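You operate a simulated robot arm through the tools that you are given. There is no shell and no other tool. Be economical: measure what you need, move in short steps, check, and stop when the job is done.

Carry out the task below with a simulated robot arm. There is one attempt and no reset: what you move stays moved.

TASK
Put the iron and the purple paperweight on the tea tray.
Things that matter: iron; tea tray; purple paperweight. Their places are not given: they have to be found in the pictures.

It is judged by the outcome, as a careful person would: the job done as asked, and still so three seconds after it is handed in. It fails if anything else is knocked over, pushed out of place, dropped, spilled or broken.

THE ROBOT
A 6-joint arm with a two-finger parallel gripper, fixed in place. Base frame: the origin is at the foot of the arm, x ahead of it, y to its left, z up; the work surface is at about z = 780. Lengths are in mm, angles in degrees, forces in N, time in s.
With the tool pointing down near the work surface it reaches from about 240 to 640 mm from the base axis. Its first joint turns from -66.0 to 66.0 degrees. Payload 2.7 kg.
Tool frame: the origin (TCP) lies between the finger pads and is the grasp point; the fingertips stand 23 mm ahead of it; z points along the fingers, y is the line along which they close. The gripper opens to 94 mm. The fingers are 38 mm wide and 10 mm thick; the gripper's body (54 by 96 mm) begins 39 mm behind the TCP.
Orientation is told as [roll, pitch, yaw] about the base's x, y, z axes, in that order, counted from this pose: with the fingers straight down and closing along the base's y, the tool's x points along the base's -x, its y along +y and its z along -z.

THE INTERFACE
- The arm moves only by the tool move_arm. Its argument "commands" is one flat list of numbers, 7 for each row, row after row: the shift along the tool's x, y, z in mm, then the turn, a rotation vector about the tool's x, y, z in degrees, then the finger opening in mm, from 0 to 94. In form: [x, y, z, ax, ay, az, jaw, x, y, z, ax, ay, az, jaw, ...]. A call has 1 to 8 rows; each row shifts and turns the commanded pose from where the row before left it, along the tool's axes as they then stand. A row lasts 0.2 s, in which the tool goes at most 50 mm and 8.6 degrees; a call with a longer step from one row to the next is refused whole, and so is a gripper value outside its range. A pose out of reach is approached as far as the arm can. The call stops where the force on the tool passes 40 N (or 10 N more than at its start, if that is more) or the arm is blocked; 0.2 s more then pass. The fingers move at their own pace (about 45 mm/s each) and stop on an object; they squeeze with about 32 N. The grip force told is the motor's: it shows also when the fingers shut on nothing. Time passes only in rows, and 0.2 s behind the last, so rows that do not move let the fingers close. It gives the time, the measured TCP pose, the force on the tool (base axes), the opening and the grip force at its end, in the units of the frame above (readings bear some noise), and new pictures: "views" is both (left out), scene, wrist or none.
- Cameras (640 x 400 px; columns grow to the right, rows downward): "scene" is fixed at [89.2, -446.1, 1402.9]; the picture's right is [0.61, -0.79, 0.00], its down [-0.46, -0.36, -0.81] and it looks along [0.64, 0.50, -0.58] (base axes); focal length 319 px, centre (320, 200). "wrist" rides on the gripper at [-39, 0, -44] in the tool frame; the picture's right is [0.00, -1.00, 0.00], its down [0.97, 0.00, -0.24] and it looks along [0.24, 0.00, 0.97] (tool axes); focal length 218 px, centre (320, 200).
- point_at(camera, pixels): for up to 12 pixels [column, row] of the newest picture of that camera ("zoom" is the newest enlarged one), the place [x, y, z] in the base frame of the surface seen there, good to about 2 mm. No time passes.
- zoom(camera, box): a new picture of the part [left, top, right, bottom] of that camera's present view, enlarged. No time passes.
- finish_job(): hands the job in; it is judged then, once.

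Work in short steps. Measure before you move; look again where a grasp or a placing could have gone wrong, and mend it. You have 60 turns and 100 pictures in all, the two below and enlarged ones among them. Open the gripper and draw the arm clear of the work before you hand the job in, unless the task says otherwise; then end with one line.

The tools are called after "Request:" by a JSON object that holds its "op" and its "data". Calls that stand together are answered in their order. move_arm: Moves the arm, as the interface text tells. Its arguments: {"type":"object","properties":{"commands":{"type":"array"},"views":{"type":"string","enum":["both","scene","wrist","none"]}},"required":["commands"]} The other tools are called the same way: point_at (camera, pixels) gives the place of the surface under pixels of a picture; zoom (camera, box) takes an enlarged picture of a part of a camera's view; finish_job () hands the job in.

At the start:

```text
clock: 0.0
eef_pos: [436.6, 112.1, 1107.0]
orientation: [0.0, -0.1, 0.1]
force: [-0.2, -0.2, 0.2]
opening: 94.0
gripper_force: 0.0
```

scene: 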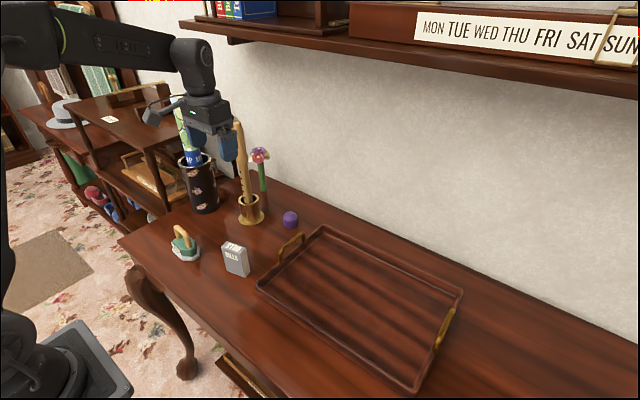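
wrist: 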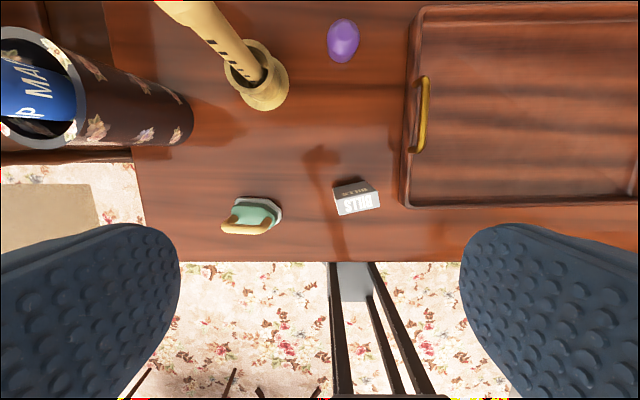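

The iron (green with a wooden handle) is near scene (185,243), the purple paperweight near (290,219), and the tray on the right. I'll zoom in and measure.

Request:
{"op": "zoom", "data": {"camera": "scene", "box": [150, 180, 310, 280]}}

Request:
{"op": "zoom", "data": {"camera": "wrist", "box": [190, 160, 350, 260]}}

Request:
{"op": "point_at", "data": {"camera": "wrist", "pixels": [[225, 227], [268, 227], [250, 205], [275, 215], [342, 40], [342, 20], [342, 60], [328, 40], [358, 40], [356, 195], [415, 200], [260, 90]]}}

Request:
{"op": "point_at", "data": {"camera": "scene", "pixels": [[258, 288], [322, 228], [462, 292], [405, 390], [350, 310], [320, 280], [360, 270], [290, 212], [290, 245], [445, 325], [183, 230], [235, 245]]}}

```text
4.00 times, centred on (230, 230) of scene
```

zoom: 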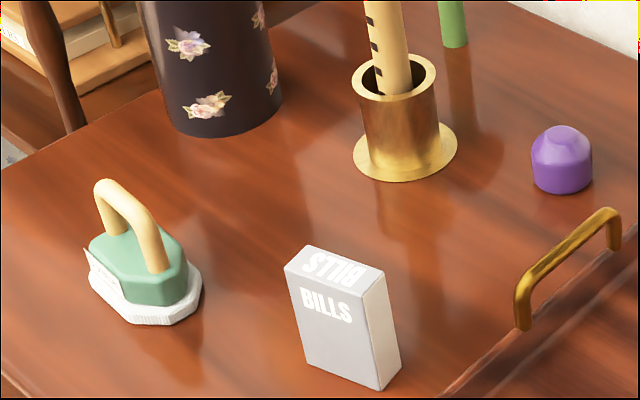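

```text
4.00 times, centred on (270, 210) of wrist
```

zoom: 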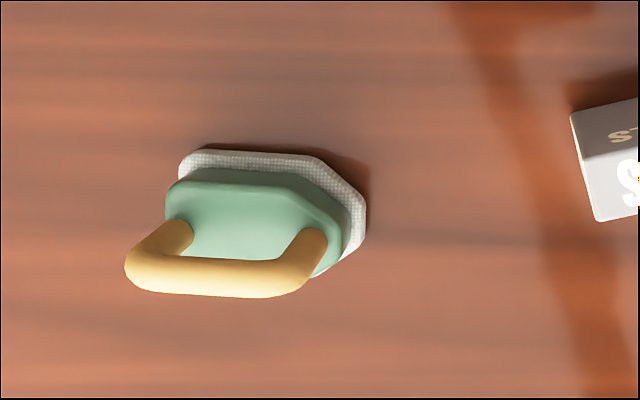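

```text
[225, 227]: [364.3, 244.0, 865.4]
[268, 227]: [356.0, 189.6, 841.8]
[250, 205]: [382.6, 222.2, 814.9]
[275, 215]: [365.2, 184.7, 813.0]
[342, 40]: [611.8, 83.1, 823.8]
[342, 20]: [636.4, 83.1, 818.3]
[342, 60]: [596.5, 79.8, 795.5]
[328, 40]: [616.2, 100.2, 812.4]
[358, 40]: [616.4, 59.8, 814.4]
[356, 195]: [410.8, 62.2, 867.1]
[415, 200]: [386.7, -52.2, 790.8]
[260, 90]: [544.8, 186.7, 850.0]
```

```text
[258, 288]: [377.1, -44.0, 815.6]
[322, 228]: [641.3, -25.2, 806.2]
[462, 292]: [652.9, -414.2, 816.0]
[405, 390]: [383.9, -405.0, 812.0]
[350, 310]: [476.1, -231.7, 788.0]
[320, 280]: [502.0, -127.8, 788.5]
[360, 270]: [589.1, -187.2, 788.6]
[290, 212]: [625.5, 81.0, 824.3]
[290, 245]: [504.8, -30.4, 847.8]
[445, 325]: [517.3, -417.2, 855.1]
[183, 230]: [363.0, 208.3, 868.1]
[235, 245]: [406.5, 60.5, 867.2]
```

The iron's handle top is at z≈868 and runs about along y. The tray floor is at z≈788, covering x 385–645, y −40 to −410. I'll refine the handle line, the paperweight and the flower next to it.

Request:
{"op": "point_at", "data": {"camera": "zoom", "pixels": [[150, 268], [200, 275], [250, 280], [285, 280], [200, 262], [200, 293], [270, 264], [270, 296], [310, 240], [180, 230]]}}

Request:
{"op": "point_at", "data": {"camera": "scene", "pixels": [[262, 185], [260, 155], [243, 160], [252, 220], [300, 180], [291, 228], [284, 220], [298, 220], [264, 191]]}}

```text
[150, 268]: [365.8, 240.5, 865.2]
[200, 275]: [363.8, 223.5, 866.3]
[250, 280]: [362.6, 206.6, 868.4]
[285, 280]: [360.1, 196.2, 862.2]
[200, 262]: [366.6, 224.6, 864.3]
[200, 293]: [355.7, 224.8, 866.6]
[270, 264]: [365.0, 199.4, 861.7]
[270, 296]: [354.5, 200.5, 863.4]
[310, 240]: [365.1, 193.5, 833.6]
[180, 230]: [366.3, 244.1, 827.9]
```

```text
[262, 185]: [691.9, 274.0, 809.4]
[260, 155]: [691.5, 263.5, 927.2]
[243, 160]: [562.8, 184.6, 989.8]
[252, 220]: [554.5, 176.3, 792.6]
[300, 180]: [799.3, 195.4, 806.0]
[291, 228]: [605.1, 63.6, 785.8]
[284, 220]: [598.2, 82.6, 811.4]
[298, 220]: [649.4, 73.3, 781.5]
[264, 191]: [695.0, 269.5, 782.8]
```

Before descending I need to know the extent of the tall map tube and the flute.

Request:
{"op": "point_at", "data": {"camera": "scene", "pixels": [[203, 212], [203, 170], [192, 160], [187, 145], [178, 110], [186, 180], [216, 180], [237, 122], [239, 130], [240, 175]]}}

Request:
{"op": "zoom", "data": {"camera": "scene", "box": [140, 80, 300, 180]}}

```text
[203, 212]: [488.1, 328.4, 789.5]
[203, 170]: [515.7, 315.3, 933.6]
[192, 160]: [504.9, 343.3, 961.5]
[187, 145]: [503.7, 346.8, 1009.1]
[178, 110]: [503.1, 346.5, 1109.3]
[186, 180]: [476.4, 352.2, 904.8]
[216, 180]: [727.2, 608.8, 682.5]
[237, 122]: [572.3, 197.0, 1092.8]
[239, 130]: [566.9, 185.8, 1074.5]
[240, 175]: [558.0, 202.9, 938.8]
```

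```text
4.00 times, centred on (220, 130) of scene
```

zoom: 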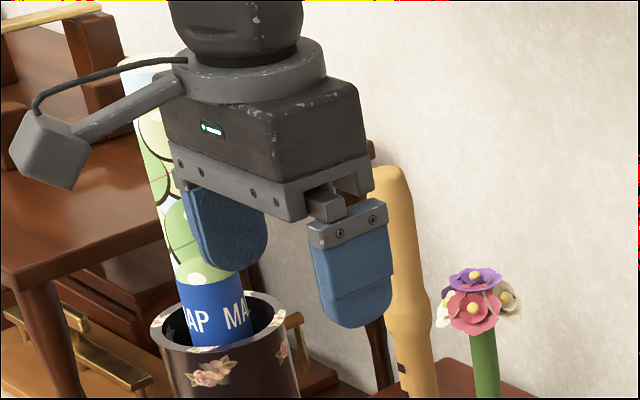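

Request:
{"op": "point_at", "data": {"camera": "zoom", "pixels": [[50, 150], [130, 110], [280, 120], [300, 55]]}}

Request:
{"op": "move_arm", "data": {"commands": [25, 35, 0, 0, 0, 0, 94, 25, 36, 0, 0, 0, 0, 94, 25, 36, 0, 0, 0, 0, 94, 0, 0, 0, 0, 0, 0, 94], "views": "none"}}

```text
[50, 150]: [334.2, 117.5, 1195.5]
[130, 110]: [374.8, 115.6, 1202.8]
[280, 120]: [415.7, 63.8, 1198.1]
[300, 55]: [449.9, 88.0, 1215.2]
```

```text
clock: 1.0
eef_pos: [358.4, 220.5, 1108.9]
orientation: [0.0, -0.1, 0.0]
force: [0.6, -0.3, 0.1]
opening: 93.9
gripper_force: 0.1
```

The bracket sits on the tool's +x side, about 90 mm above the TCP. Now I'll rotate so the fingers close across the handle (yaw ≈ −96).

Request:
{"op": "move_arm", "data": {"commands": [0, 0, 0, 0, 0, 8, 94, 0, 0, 0, 0, 0, 8, 94, 0, 0, 0, 0, 0, 8, 94, 0, 0, 0, 0, 0, 8, 94, 0, 0, 0, 0, 0, 8, 94, 0, 0, 0, 0, 0, 8, 94, 0, 0, 0, 0, 0, 8, 94, 0, 0, 0, 0, 0, 8, 94], "views": "none"}}

Request:
{"op": "move_arm", "data": {"commands": [0, 0, 0, 0, 0, 8, 94, 0, 0, 0, 0, 0, 8, 94, 0, 0, 0, 0, 0, 8, 94, 0, 0, 0, 0, 0, 8, 94, 0, 0, 40, 0, 0, 0, 94, 0, 0, 40, 0, 0, 0, 94, 0, 0, 40, 0, 0, 0, 94, 0, 0, 0, 0, 0, 0, 94]}}

```text
clock: 2.8
eef_pos: [359.5, 218.4, 1108.1]
orientation: [0.1, 0.0, -64.1]
force: [0.7, 1.0, -0.6]
opening: 94.0
gripper_force: 0.1
```

```text
clock: 4.6
eef_pos: [359.7, 217.9, 988.1]
orientation: [0.2, 0.1, -95.9]
force: [0.8, -0.7, 0.3]
opening: 93.7
gripper_force: 0.1
```

scene: 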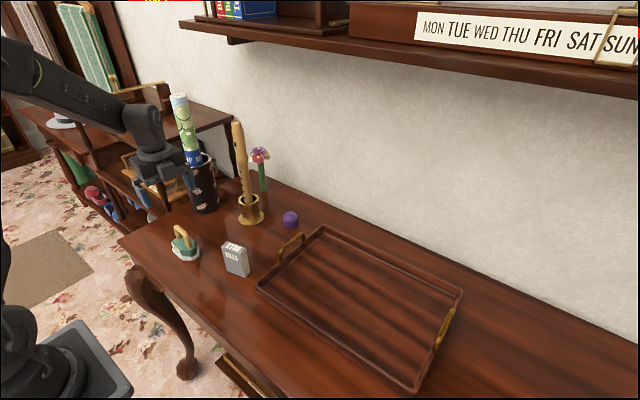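
wrist: 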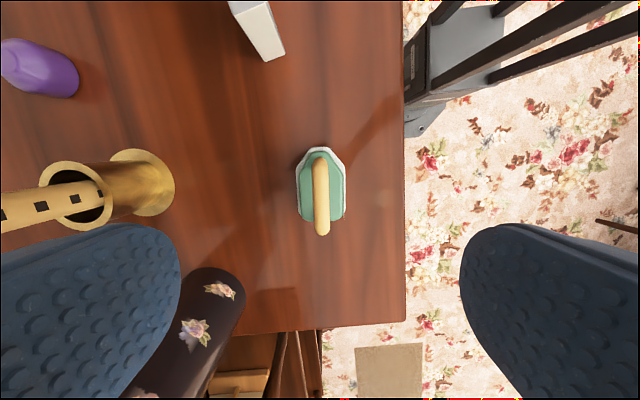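

The handle is lined up at column 320. Descending to z≈860 and closing.

Request:
{"op": "move_arm", "data": {"commands": [0, 0, 40, 0, 0, 0, 80, 0, 0, 40, 0, 0, 0, 70, 0, 0, 30, 0, 0, 0, 60, 0, 0, 18, 0, 0, 0, 50, 0, 0, 0, 0, 0, 0, 50], "views": "wrist"}}

Request:
{"op": "move_arm", "data": {"commands": [0, 0, 0, 0, 0, 0, 20, 0, 0, 0, 0, 0, 0, 5, 0, 0, 0, 0, 0, 0, 0, 0, 0, 0, 0, 0, 0, 0, 0, 0, 0, 0, 0, 0, 0]}}

```text
clock: 5.8
eef_pos: [360.4, 218.9, 859.8]
orientation: [0.1, 0.0, -95.9]
force: [0.5, -0.3, 0.6]
opening: 50.2
gripper_force: 0.0
```

wrist: 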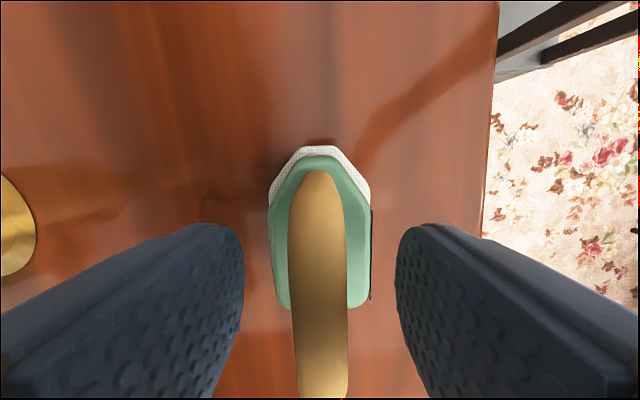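

```text
clock: 7.0
eef_pos: [360.1, 218.1, 861.6]
orientation: [0.3, 0.1, -95.8]
force: [1.3, 0.1, 0.1]
opening: 13.4
gripper_force: 32.2
```

scene: 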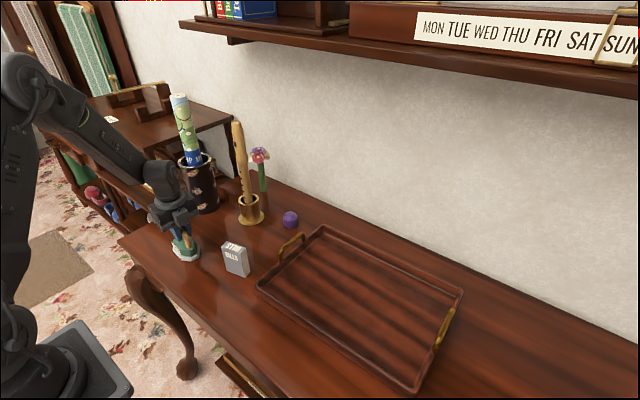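
wrist: 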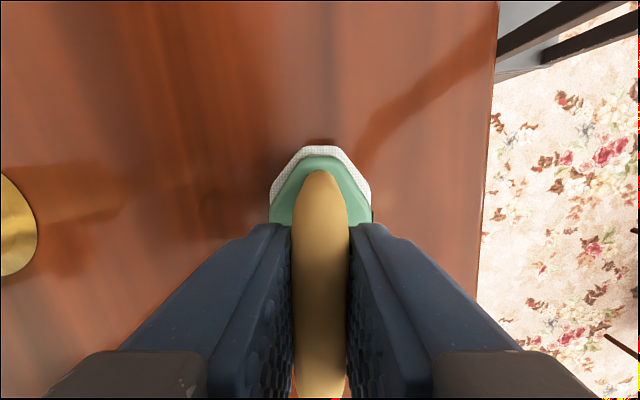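

The handle is gripped (13.4 mm, 32 N). Lifting about 140 mm.

Request:
{"op": "move_arm", "data": {"commands": [0, 0, -20, 0, 0, 0, 0, 0, 0, -40, 0, 0, 0, 0, 0, 0, -40, 0, 0, 0, 0, 0, 0, -40, 0, 0, 0, 0, 0, 0, 0, 0, 0, 0, 0]}}

```text
clock: 8.2
eef_pos: [359.3, 220.3, 1000.9]
orientation: [0.1, -0.1, -95.9]
force: [0.5, -0.1, -6.2]
opening: 13.5
gripper_force: 32.1
```

scene: 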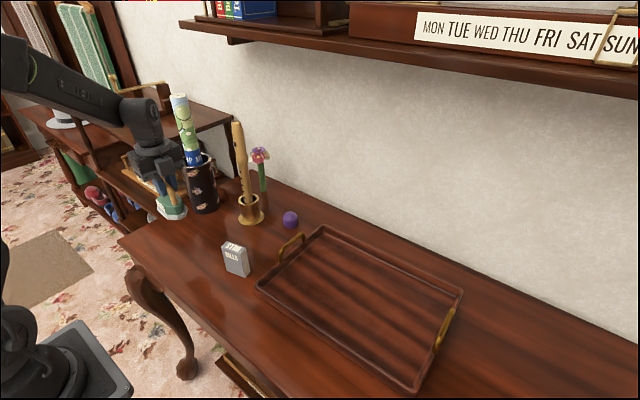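
wrist: 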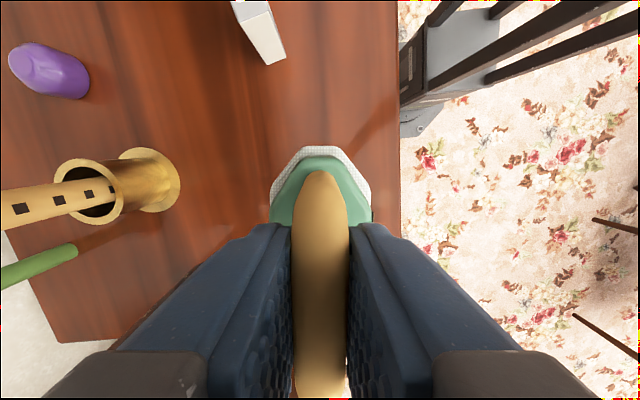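

Carrying the iron over the tray at z≈1000, aiming at (470, −250).

Request:
{"op": "move_arm", "data": {"commands": [-25, 9, 0, 0, 0, 0, 0, -38, 13.2, 0, 0, 0, 0, 0, -38, 13.2, 0, 0, 0, 0, 0, -38, 13.2, 0, 0, 0, 0, 0, -38, 13.2, 0, 0, 0, 0, 0, -38, 13.2, 0, 0, 0, 0, 0, -38, 13.2, 0, 0, 0, 0, 0, -38, 13.2, 0, 0, 0, 0, 0], "views": "none"}}

Request:
{"op": "move_arm", "data": {"commands": [-38, 13.2, 0, 0, 0, 0, 0, -38, 13.2, 0, 0, 0, 0, 0, -38, 13.2, 0, 0, 0, 0, 0, -38, 13.2, 0, 0, 0, 0, 0, -13, 4.6, 0, 0, 0, 0, 0, 0, 0, 0, 0, 0, 0, 0]}}

```text
clock: 10.0
eef_pos: [433.4, -84.5, 1000.8]
orientation: [0.1, 0.2, -96.0]
force: [-0.5, -0.2, -7.0]
opening: 13.4
gripper_force: 31.9
```

```text
clock: 11.4
eef_pos: [470.9, -252.8, 998.9]
orientation: [0.2, 0.1, -95.9]
force: [-0.6, 0.5, -6.0]
opening: 13.6
gripper_force: 31.9
```

scene: 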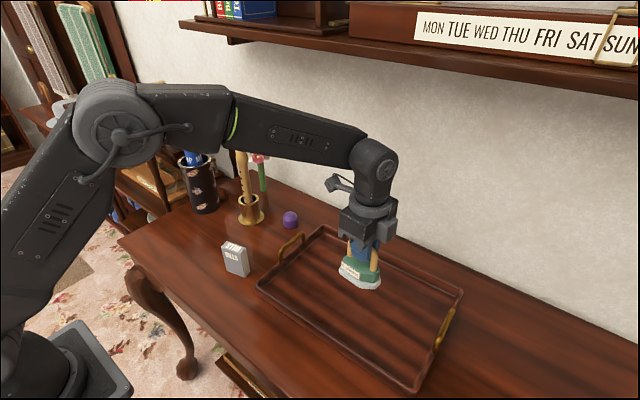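
wrist: 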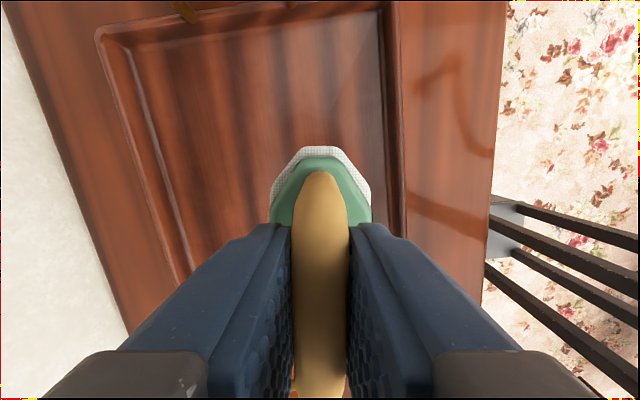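

The iron is above the tray interior. Lowering, with slower steps at the end.

Request:
{"op": "move_arm", "data": {"commands": [0, 0, 40, 0, 0, 0, 0, 0, 0, 40, 0, 0, 0, 0, 0, 0, 30, 0, 0, 0, 0, 0, 0, 12, 0, 0, 0, 0, 0, 0, 4, 0, 0, 0, 0, 0, 0, 3, 0, 0, 0, 0, 0, 0, 0, 0, 0, 0, 0]}}

```text
clock: 13.0
eef_pos: [471.2, -250.5, 870.0]
orientation: [0.1, 0.0, -95.9]
force: [0.1, -0.7, -5.5]
opening: 13.3
gripper_force: 32.5
```

scene: 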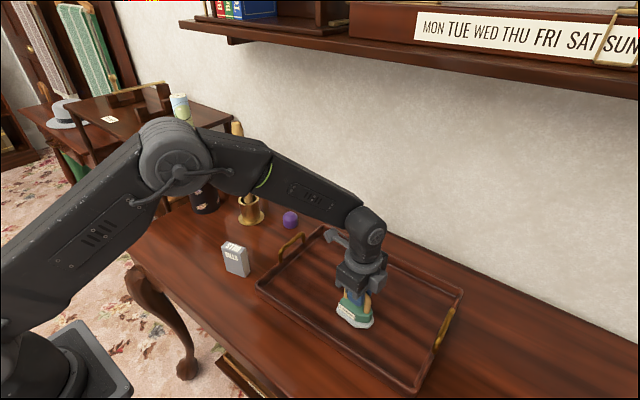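
wrist: 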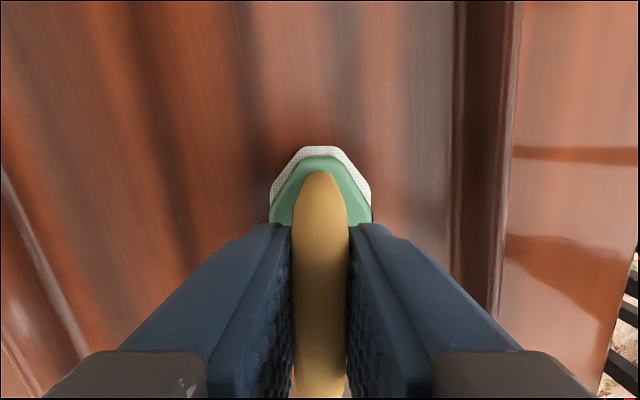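

The force still shows the iron's full weight, so it isn't down yet. Lowering in 1 mm steps.

Request:
{"op": "move_arm", "data": {"commands": [0, 0, 1, 0, 0, 0, 0, 0, 0, 0.5, 0, 0, 0, 0, 0, 0, 0, 0, 0, 0, 0], "views": "none"}}

```text
clock: 13.8
eef_pos: [471.1, -250.1, 869.1]
orientation: [0.1, 0.1, -95.9]
force: [-0.3, -0.4, -5.7]
opening: 13.2
gripper_force: 32.4
```

Request:
{"op": "move_arm", "data": {"commands": [0, 0, 1, 0, 0, 0, 0, 0, 0, 0, 0, 0, 0, 0], "views": "none"}}

Request:
{"op": "move_arm", "data": {"commands": [0, 0, 1, 0, 0, 0, 0, 0, 0, 0, 0, 0, 0, 0], "views": "none"}}

```text
clock: 14.4
eef_pos: [472.5, -250.5, 868.4]
orientation: [0.1, -0.1, -96.0]
force: [0.5, -1.0, -6.7]
opening: 13.7
gripper_force: 31.8
```

```text
clock: 15.0
eef_pos: [471.1, -250.1, 867.4]
orientation: [0.1, 0.0, -95.9]
force: [-0.6, -0.1, -5.1]
opening: 13.6
gripper_force: 31.8
```

Request:
{"op": "move_arm", "data": {"commands": [0, 0, 1, 0, 0, 0, 0, 0, 0, 0, 0, 0, 0, 0], "views": "none"}}

Request:
{"op": "move_arm", "data": {"commands": [0, 0, 1, 0, 0, 0, 0, 0, 0, 0, 0, 0, 0, 0], "views": "scene"}}

```text
clock: 15.6
eef_pos: [472.1, -250.7, 866.5]
orientation: [0.3, 0.0, -95.8]
force: [-5.2, 6.6, 13.3]
opening: 13.6
gripper_force: 31.7
```

```text
clock: 16.2
eef_pos: [472.3, -252.4, 867.9]
orientation: [0.4, -0.1, -96.0]
force: [-9.6, 6.4, 23.8]
opening: 13.5
gripper_force: 31.9
```

scene: 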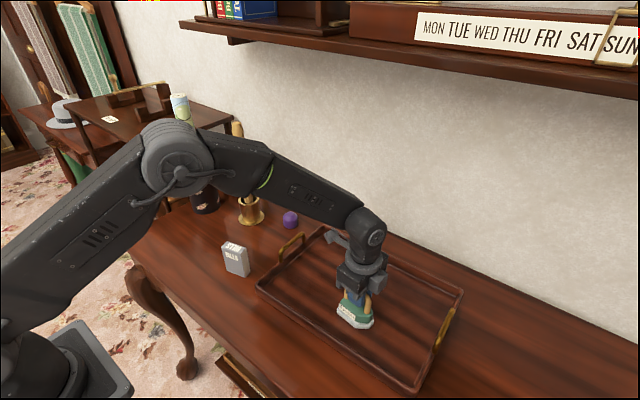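

The iron has landed. I'll back up 1.5 mm to ease the pressure, open partway, then rise.

Request:
{"op": "move_arm", "data": {"commands": [0, 0, -1.5, 0, 0, 0, 5, 0, 0, 0, 0, 0, 0, 30, 0, 0, 0, 0, 0, 0, 45, 0, 0, 0, 0, 0, 0, 45, 0, 0, -30, 0, 0, 0, 45, 0, 0, -40, 0, 0, 0, 60, 0, 0, -50, 0, 0, 0, 94, 0, 0, -40, 0, 0, 0, 94]}}

```text
clock: 18.0
eef_pos: [472.1, -249.5, 1025.7]
orientation: [0.1, -0.1, -95.8]
force: [0.0, 0.3, -0.3]
opening: 94.1
gripper_force: 0.0
```

scene: 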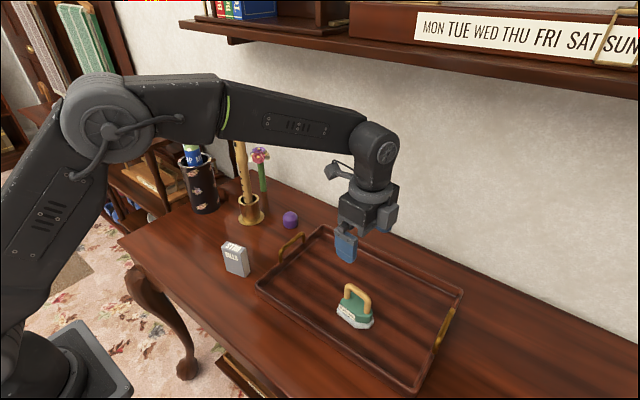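
wrist: 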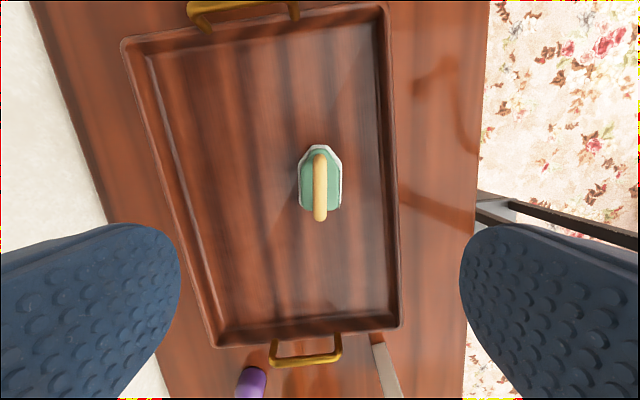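

The iron stands upright on the tray. Turning the gripper back to yaw ≈0 for the paperweight, then moving above it.

Request:
{"op": "move_arm", "data": {"commands": [0, 0, 0, 0, 0, -8, 94, 0, 0, 0, 0, 0, -8, 94, 0, 0, 0, 0, 0, -8, 94, 0, 0, 0, 0, 0, -8, 94, 0, 0, 0, 0, 0, -8, 94, 0, 0, 0, 0, 0, -8, 94, 0, 0, 0, 0, 0, -8, 94, 0, 0, 0, 0, 0, -8, 94], "views": "none"}}

Request:
{"op": "move_arm", "data": {"commands": [0, 0, 0, 0, 0, -8, 94, 0, 0, 0, 0, 0, -8, 94, 0, 0, 0, 0, 0, -8, 94, 0, 0, 0, 0, 0, -8, 94, -15, 40, 0, 0, 0, 0, 94, -15, 45, 0, 0, 0, 0, 94, -15, 45, 0, 0, 0, 0, 94, -15, 45, 0, 0, 0, 0, 94], "views": "none"}}

Request:
{"op": "move_arm", "data": {"commands": [-10, 45, 10, 0, 0, 0, 94, -10, 45, 15, 0, 0, 0, 94, -10, 45, 15, 0, 0, 0, 94, 0, 20, 10, 0, 0, 0, 94, 0, 0, 0, 0, 0, 0, 94]}}

```text
clock: 19.8
eef_pos: [472.4, -250.3, 1026.8]
orientation: [0.1, -0.2, -31.8]
force: [-0.1, 0.0, 0.6]
opening: 93.9
gripper_force: 0.1
```

```text
clock: 21.6
eef_pos: [530.9, -75.0, 1029.0]
orientation: [0.1, -0.2, 0.1]
force: [0.1, 0.7, 0.9]
opening: 94.0
gripper_force: 0.1
```

```text
clock: 22.8
eef_pos: [559.6, 80.0, 976.2]
orientation: [0.0, -0.2, 0.1]
force: [0.4, 0.1, 0.1]
opening: 94.2
gripper_force: 0.0
```

scene: 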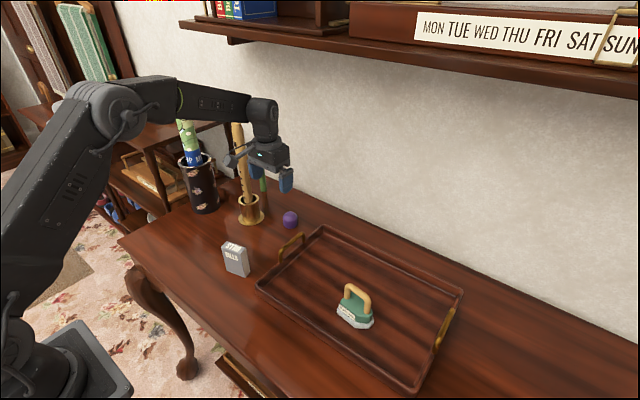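
wrist: 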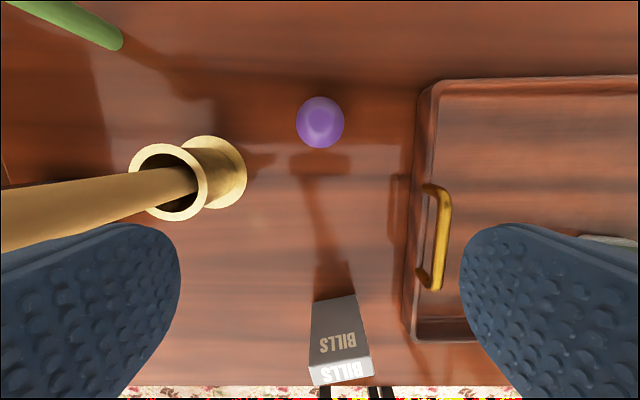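

The paperweight is at wrist (320,122). Measuring it, the flute and the tray edge.

Request:
{"op": "point_at", "data": {"camera": "wrist", "pixels": [[320, 122], [298, 122], [342, 122], [320, 99], [320, 145], [240, 175], [180, 180], [60, 205], [425, 130], [440, 190]]}}

Request:
{"op": "zoom", "data": {"camera": "wrist", "box": [270, 90, 370, 152]}}

```text
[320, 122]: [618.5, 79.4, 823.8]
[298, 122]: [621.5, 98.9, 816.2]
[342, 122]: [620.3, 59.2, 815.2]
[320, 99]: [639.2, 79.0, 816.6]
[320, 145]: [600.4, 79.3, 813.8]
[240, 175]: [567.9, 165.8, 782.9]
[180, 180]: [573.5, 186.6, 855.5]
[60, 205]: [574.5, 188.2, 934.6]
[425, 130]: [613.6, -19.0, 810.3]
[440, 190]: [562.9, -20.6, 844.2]
```

```text
6.40 times, centred on (320, 121) of wrist
```

zoom: 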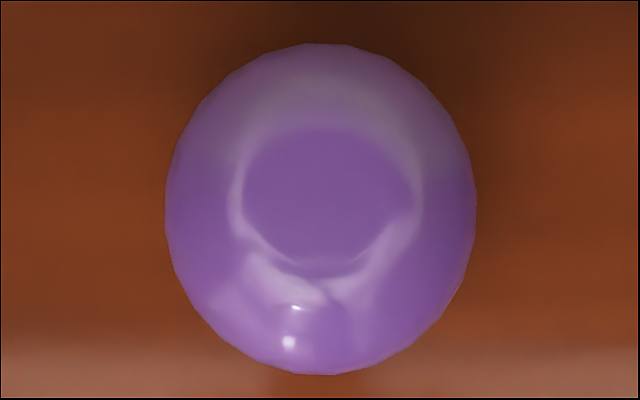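

Centre (620, 79), diameter ≈40 mm, top z≈824. I'll move over it and descend to TCP z≈808.

Request:
{"op": "move_arm", "data": {"commands": [-20, 0, 25, 0, 0, 0, 94, -20, 0, 25, 0, 0, 0, 94, -20.5, -0.6, 25, 0, 0, 0, 80, 0, 0, 30, 0, 0, 0, 75, 0, 0, 0, 0, 0, 0, 75]}}

```text
clock: 24.0
eef_pos: [621.3, 79.9, 876.3]
orientation: [0.0, -0.1, 0.1]
force: [-0.3, 0.3, 0.7]
opening: 74.8
gripper_force: 0.1
```

scene: 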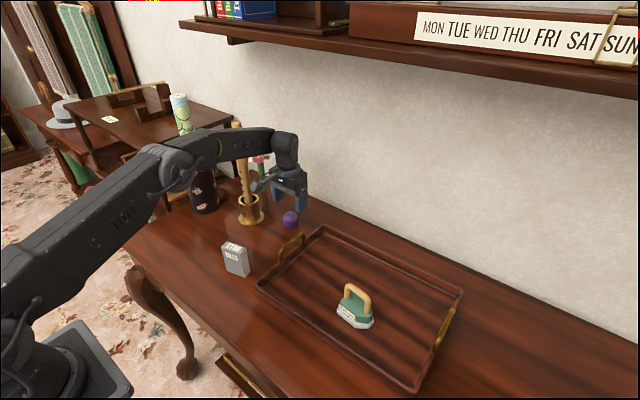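
wrist: 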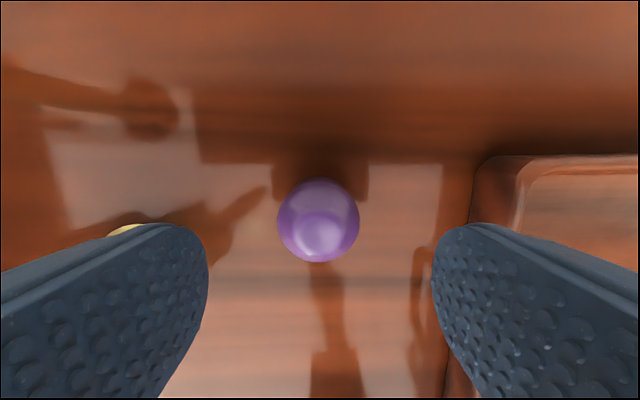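

Aligned. Descending 68 mm, then closing.

Request:
{"op": "move_arm", "data": {"commands": [0, 0, 30, 0, 0, 0, 75, 0, 0, 25, 0, 0, 0, 75, 0, 0, 10, 0, 0, 0, 75, 0, 0, 3, 0, 0, 0, 75, 0, 0, 0, 0, 0, 0, 75], "views": "wrist"}}

```text
clock: 25.2
eef_pos: [622.8, 80.4, 806.3]
orientation: [0.1, -0.2, 0.1]
force: [0.2, 0.4, -1.0]
opening: 75.1
gripper_force: 0.0
```

wrist: 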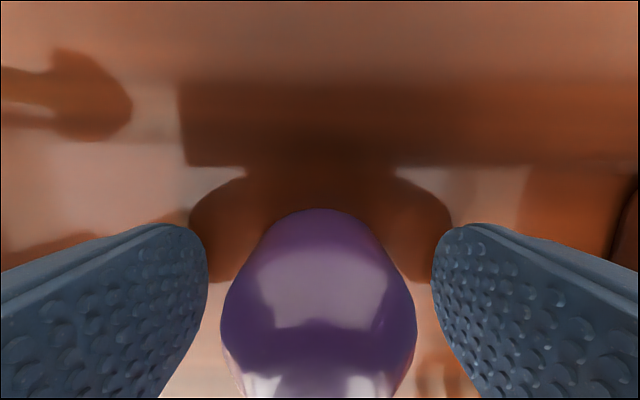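

Request:
{"op": "move_arm", "data": {"commands": [0, 0, 0, 0, 0, 0, 50, 0, 0, 0, 0, 0, 0, 38, 0, 0, 0, 0, 0, 0, 20, 0, 0, 0, 0, 0, 0, 10, 0, 0, 0, 0, 0, 0, 10]}}

```text
clock: 26.4
eef_pos: [623.5, 80.1, 806.2]
orientation: [0.0, -0.1, 0.0]
force: [-0.1, -0.5, 0.4]
opening: 44.8
gripper_force: 32.3
```

scene: 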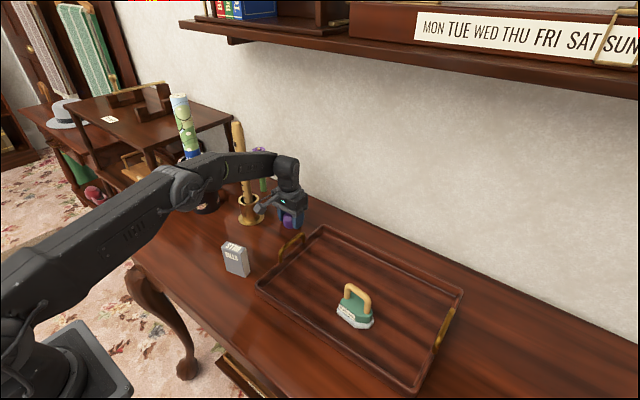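
wrist: 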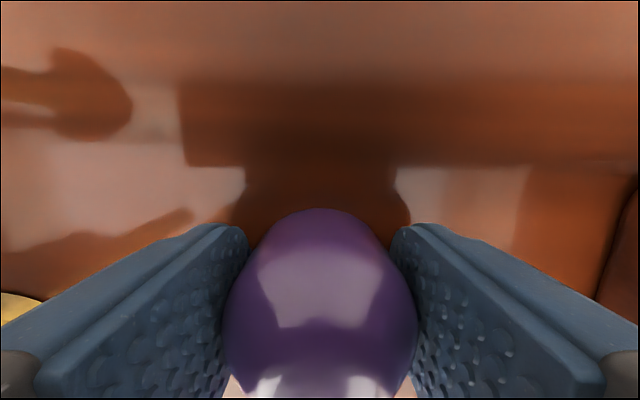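

Gripped at 44.8 mm. Lifting while drawing in slightly.

Request:
{"op": "move_arm", "data": {"commands": [0, 0, -10, 0, 0, 0, 10, 0, 0, -30, 0, 0, 0, 10, 5, 0, -35, 0, 0, 0, 10, 15, 0, -35, 0, 0, 0, 10, 20, 0, -20, 0, 0, 0, 10, 0, 0, 0, 0, 0, 0, 10]}}

```text
clock: 27.8
eef_pos: [582.9, 79.8, 932.3]
orientation: [0.0, -0.1, 0.1]
force: [-0.1, -0.4, -2.2]
opening: 45.0
gripper_force: 32.1
```

scene: 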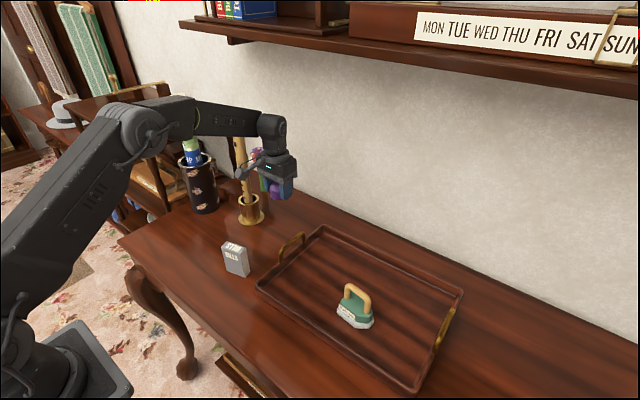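
wrist: 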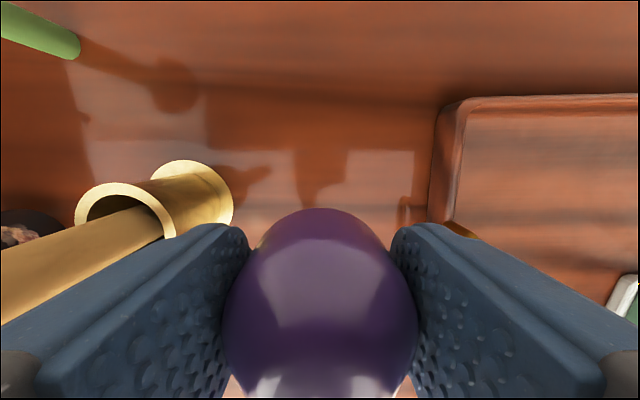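

Carrying it to (540, −140), which clears the iron and the tray handle.

Request:
{"op": "move_arm", "data": {"commands": [5, -25, 0, 0, 0, 0, 10, 8, -40, 0, 0, 0, 0, 10, 8, -40, 0, 0, 0, 0, 10, 8, -40, 0, 0, 0, 0, 10, 8, -40, 0, 0, 0, 0, 10, 6, -35, 0, 0, 0, 0, 10, 0, 0, 0, 0, 0, 0, 10]}}

```text
clock: 29.4
eef_pos: [537.6, -143.2, 933.3]
orientation: [-0.1, -0.2, 0.1]
force: [0.7, 0.2, -1.6]
opening: 44.7
gripper_force: 31.9
```

scene: 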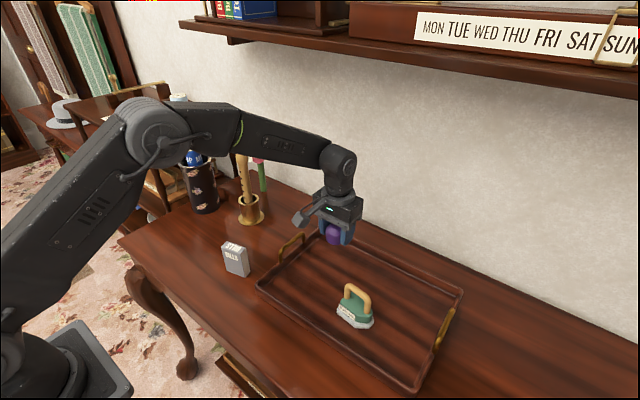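
wrist: 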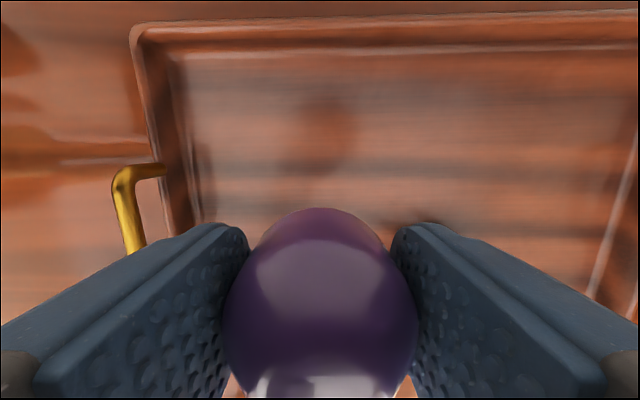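

Lowering toward z≈815.

Request:
{"op": "move_arm", "data": {"commands": [0, 0, 35, 0, 0, 0, 10, 0, 0, 40, 0, 0, 0, 10, 0, 0, 25, 0, 0, 0, 10, 0, 0, 13, 0, 0, 0, 10, 0, 0, 4, 0, 0, 0, 10, 0, 0, 0, 0, 0, 0, 10], "views": "scene"}}

Request:
{"op": "move_arm", "data": {"commands": [0, 0, 1, 0, 0, 0, 10, 0, 0, 0, 0, 0, 0, 10], "views": "none"}}

Request:
{"op": "move_arm", "data": {"commands": [0, 0, 1, 0, 0, 0, 10, 0, 0, 0, 0, 0, 0, 10], "views": "none"}}

```text
clock: 30.8
eef_pos: [538.8, -142.7, 814.5]
orientation: [0.0, -0.2, 0.2]
force: [-0.6, -0.1, -1.8]
opening: 45.0
gripper_force: 31.9
```

scene: 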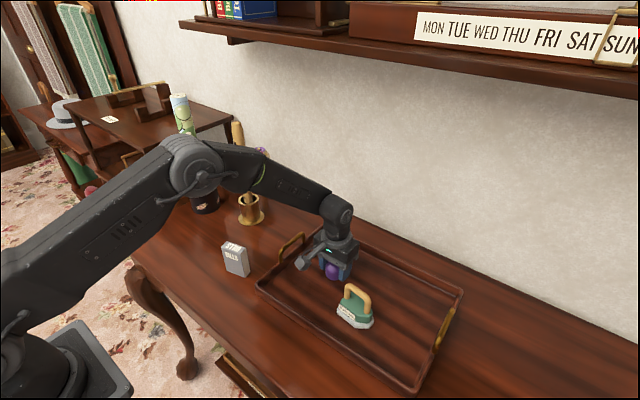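

```text
clock: 31.4
eef_pos: [539.1, -142.6, 814.2]
orientation: [0.0, 0.0, 0.1]
force: [0.3, -0.5, -2.7]
opening: 45.1
gripper_force: 32.0
```

```text
clock: 32.0
eef_pos: [539.2, -143.0, 814.7]
orientation: [0.0, -0.1, 0.1]
force: [0.1, 0.4, -1.7]
opening: 44.7
gripper_force: 32.4
```

Request:
{"op": "move_arm", "data": {"commands": [0, 0, 1, 0, 0, 0, 10, 0, 0, 0, 0, 0, 0, 10], "views": "none"}}

Request:
{"op": "move_arm", "data": {"commands": [0, 0, 1, 0, 0, 0, 10, 0, 0, 0, 0, 0, 0, 10], "views": "none"}}

```text
clock: 32.6
eef_pos: [540.8, -141.0, 813.8]
orientation: [0.1, -0.1, 0.1]
force: [-0.7, -0.8, -1.2]
opening: 44.7
gripper_force: 31.4
```

```text
clock: 33.2
eef_pos: [540.6, -142.3, 812.0]
orientation: [0.0, -0.1, 0.1]
force: [0.7, 0.0, -2.2]
opening: 44.8
gripper_force: 32.4
```

Request:
{"op": "move_arm", "data": {"commands": [0, 0, 1, 0, 0, 0, 10, 0, 0, 0, 0, 0, 0, 10], "views": "none"}}

Request:
{"op": "move_arm", "data": {"commands": [0, 0, 0.7, 0, 0, 0, 10, 0, 0, 0, 0, 0, 0, 10], "views": "wrist"}}

```text
clock: 33.8
eef_pos: [540.0, -143.6, 813.4]
orientation: [0.0, -0.1, 0.1]
force: [-3.2, 0.0, 6.3]
opening: 44.8
gripper_force: 32.7
```

```text
clock: 34.4
eef_pos: [540.9, -144.1, 813.0]
orientation: [0.0, -0.4, 0.2]
force: [-7.8, 0.8, 20.7]
opening: 44.8
gripper_force: 32.1
```

wrist: 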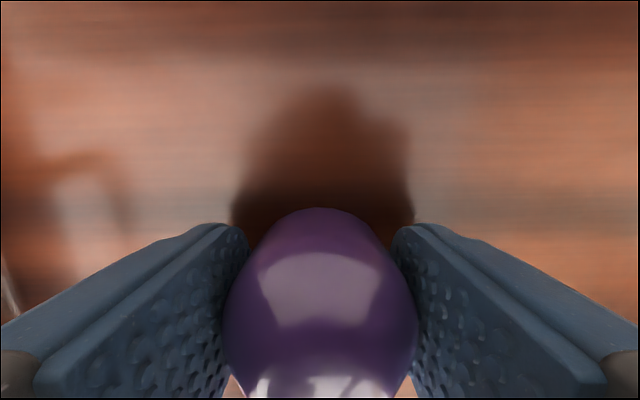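

The paperweight is down. Easing off 1 mm, opening, and rising clear.

Request:
{"op": "move_arm", "data": {"commands": [0, 0, -1, 0, 0, 0, 45, 0, 0, 0, 0, 0, 0, 60, 0, 0, 0, 0, 0, 0, 70, 0, 0, -20, 0, 0, 0, 70, 0, 0, -40, 0, 0, 0, 70, 0, 0, -50, 0, 0, 0, 70, 0, 0, -50, 0, 0, 0, 70, 40, 0, -30, 0, 0, 0, 70], "views": "none"}}

Request:
{"op": "move_arm", "data": {"commands": [40, 0, -20, 0, 0, 0, 70, 40, 0, -20, 0, 0, 0, 70, 40, 0, 0, 0, 0, 0, 70, 0, 0, 0, 0, 0, 0, 70]}}

```text
clock: 36.2
eef_pos: [499.8, -141.3, 1004.4]
orientation: [0.0, 0.0, 0.1]
force: [0.1, -0.7, -0.1]
opening: 69.7
gripper_force: 0.0
```

```text
clock: 37.2
eef_pos: [379.6, -140.7, 1044.8]
orientation: [0.0, -0.1, 0.1]
force: [-0.3, 0.7, -0.3]
opening: 70.4
gripper_force: 0.1
```

scene: 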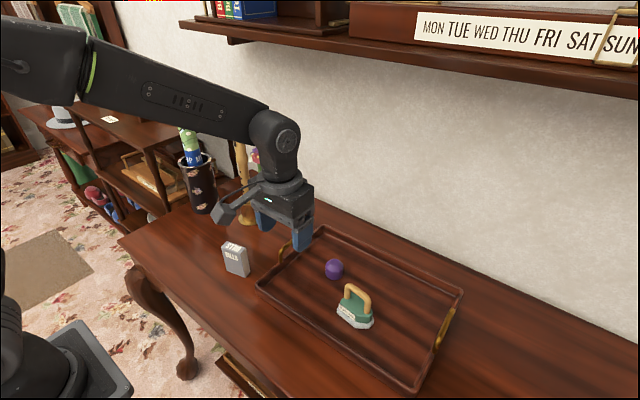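
wrist: 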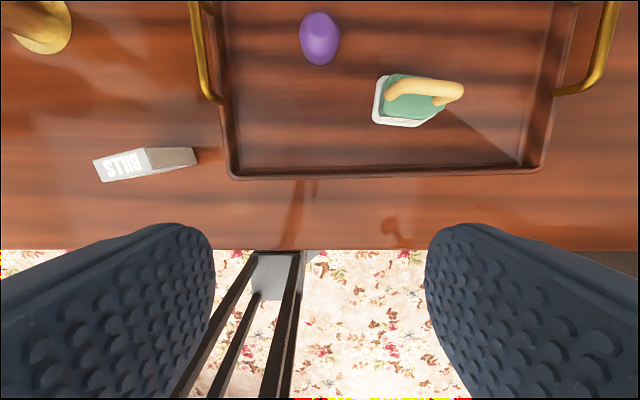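

Both objects rest upright inside the tray, nothing else has moved, and the arm is clear, so I'm handing in.

Request:
{"op": "finish_job", "data": {}}

```text
The job is handed in.
```

The iron and the purple paperweight are both standing upright on the tea tray, nothing else was disturbed, and the job is handed in with the gripper open and the arm clear.
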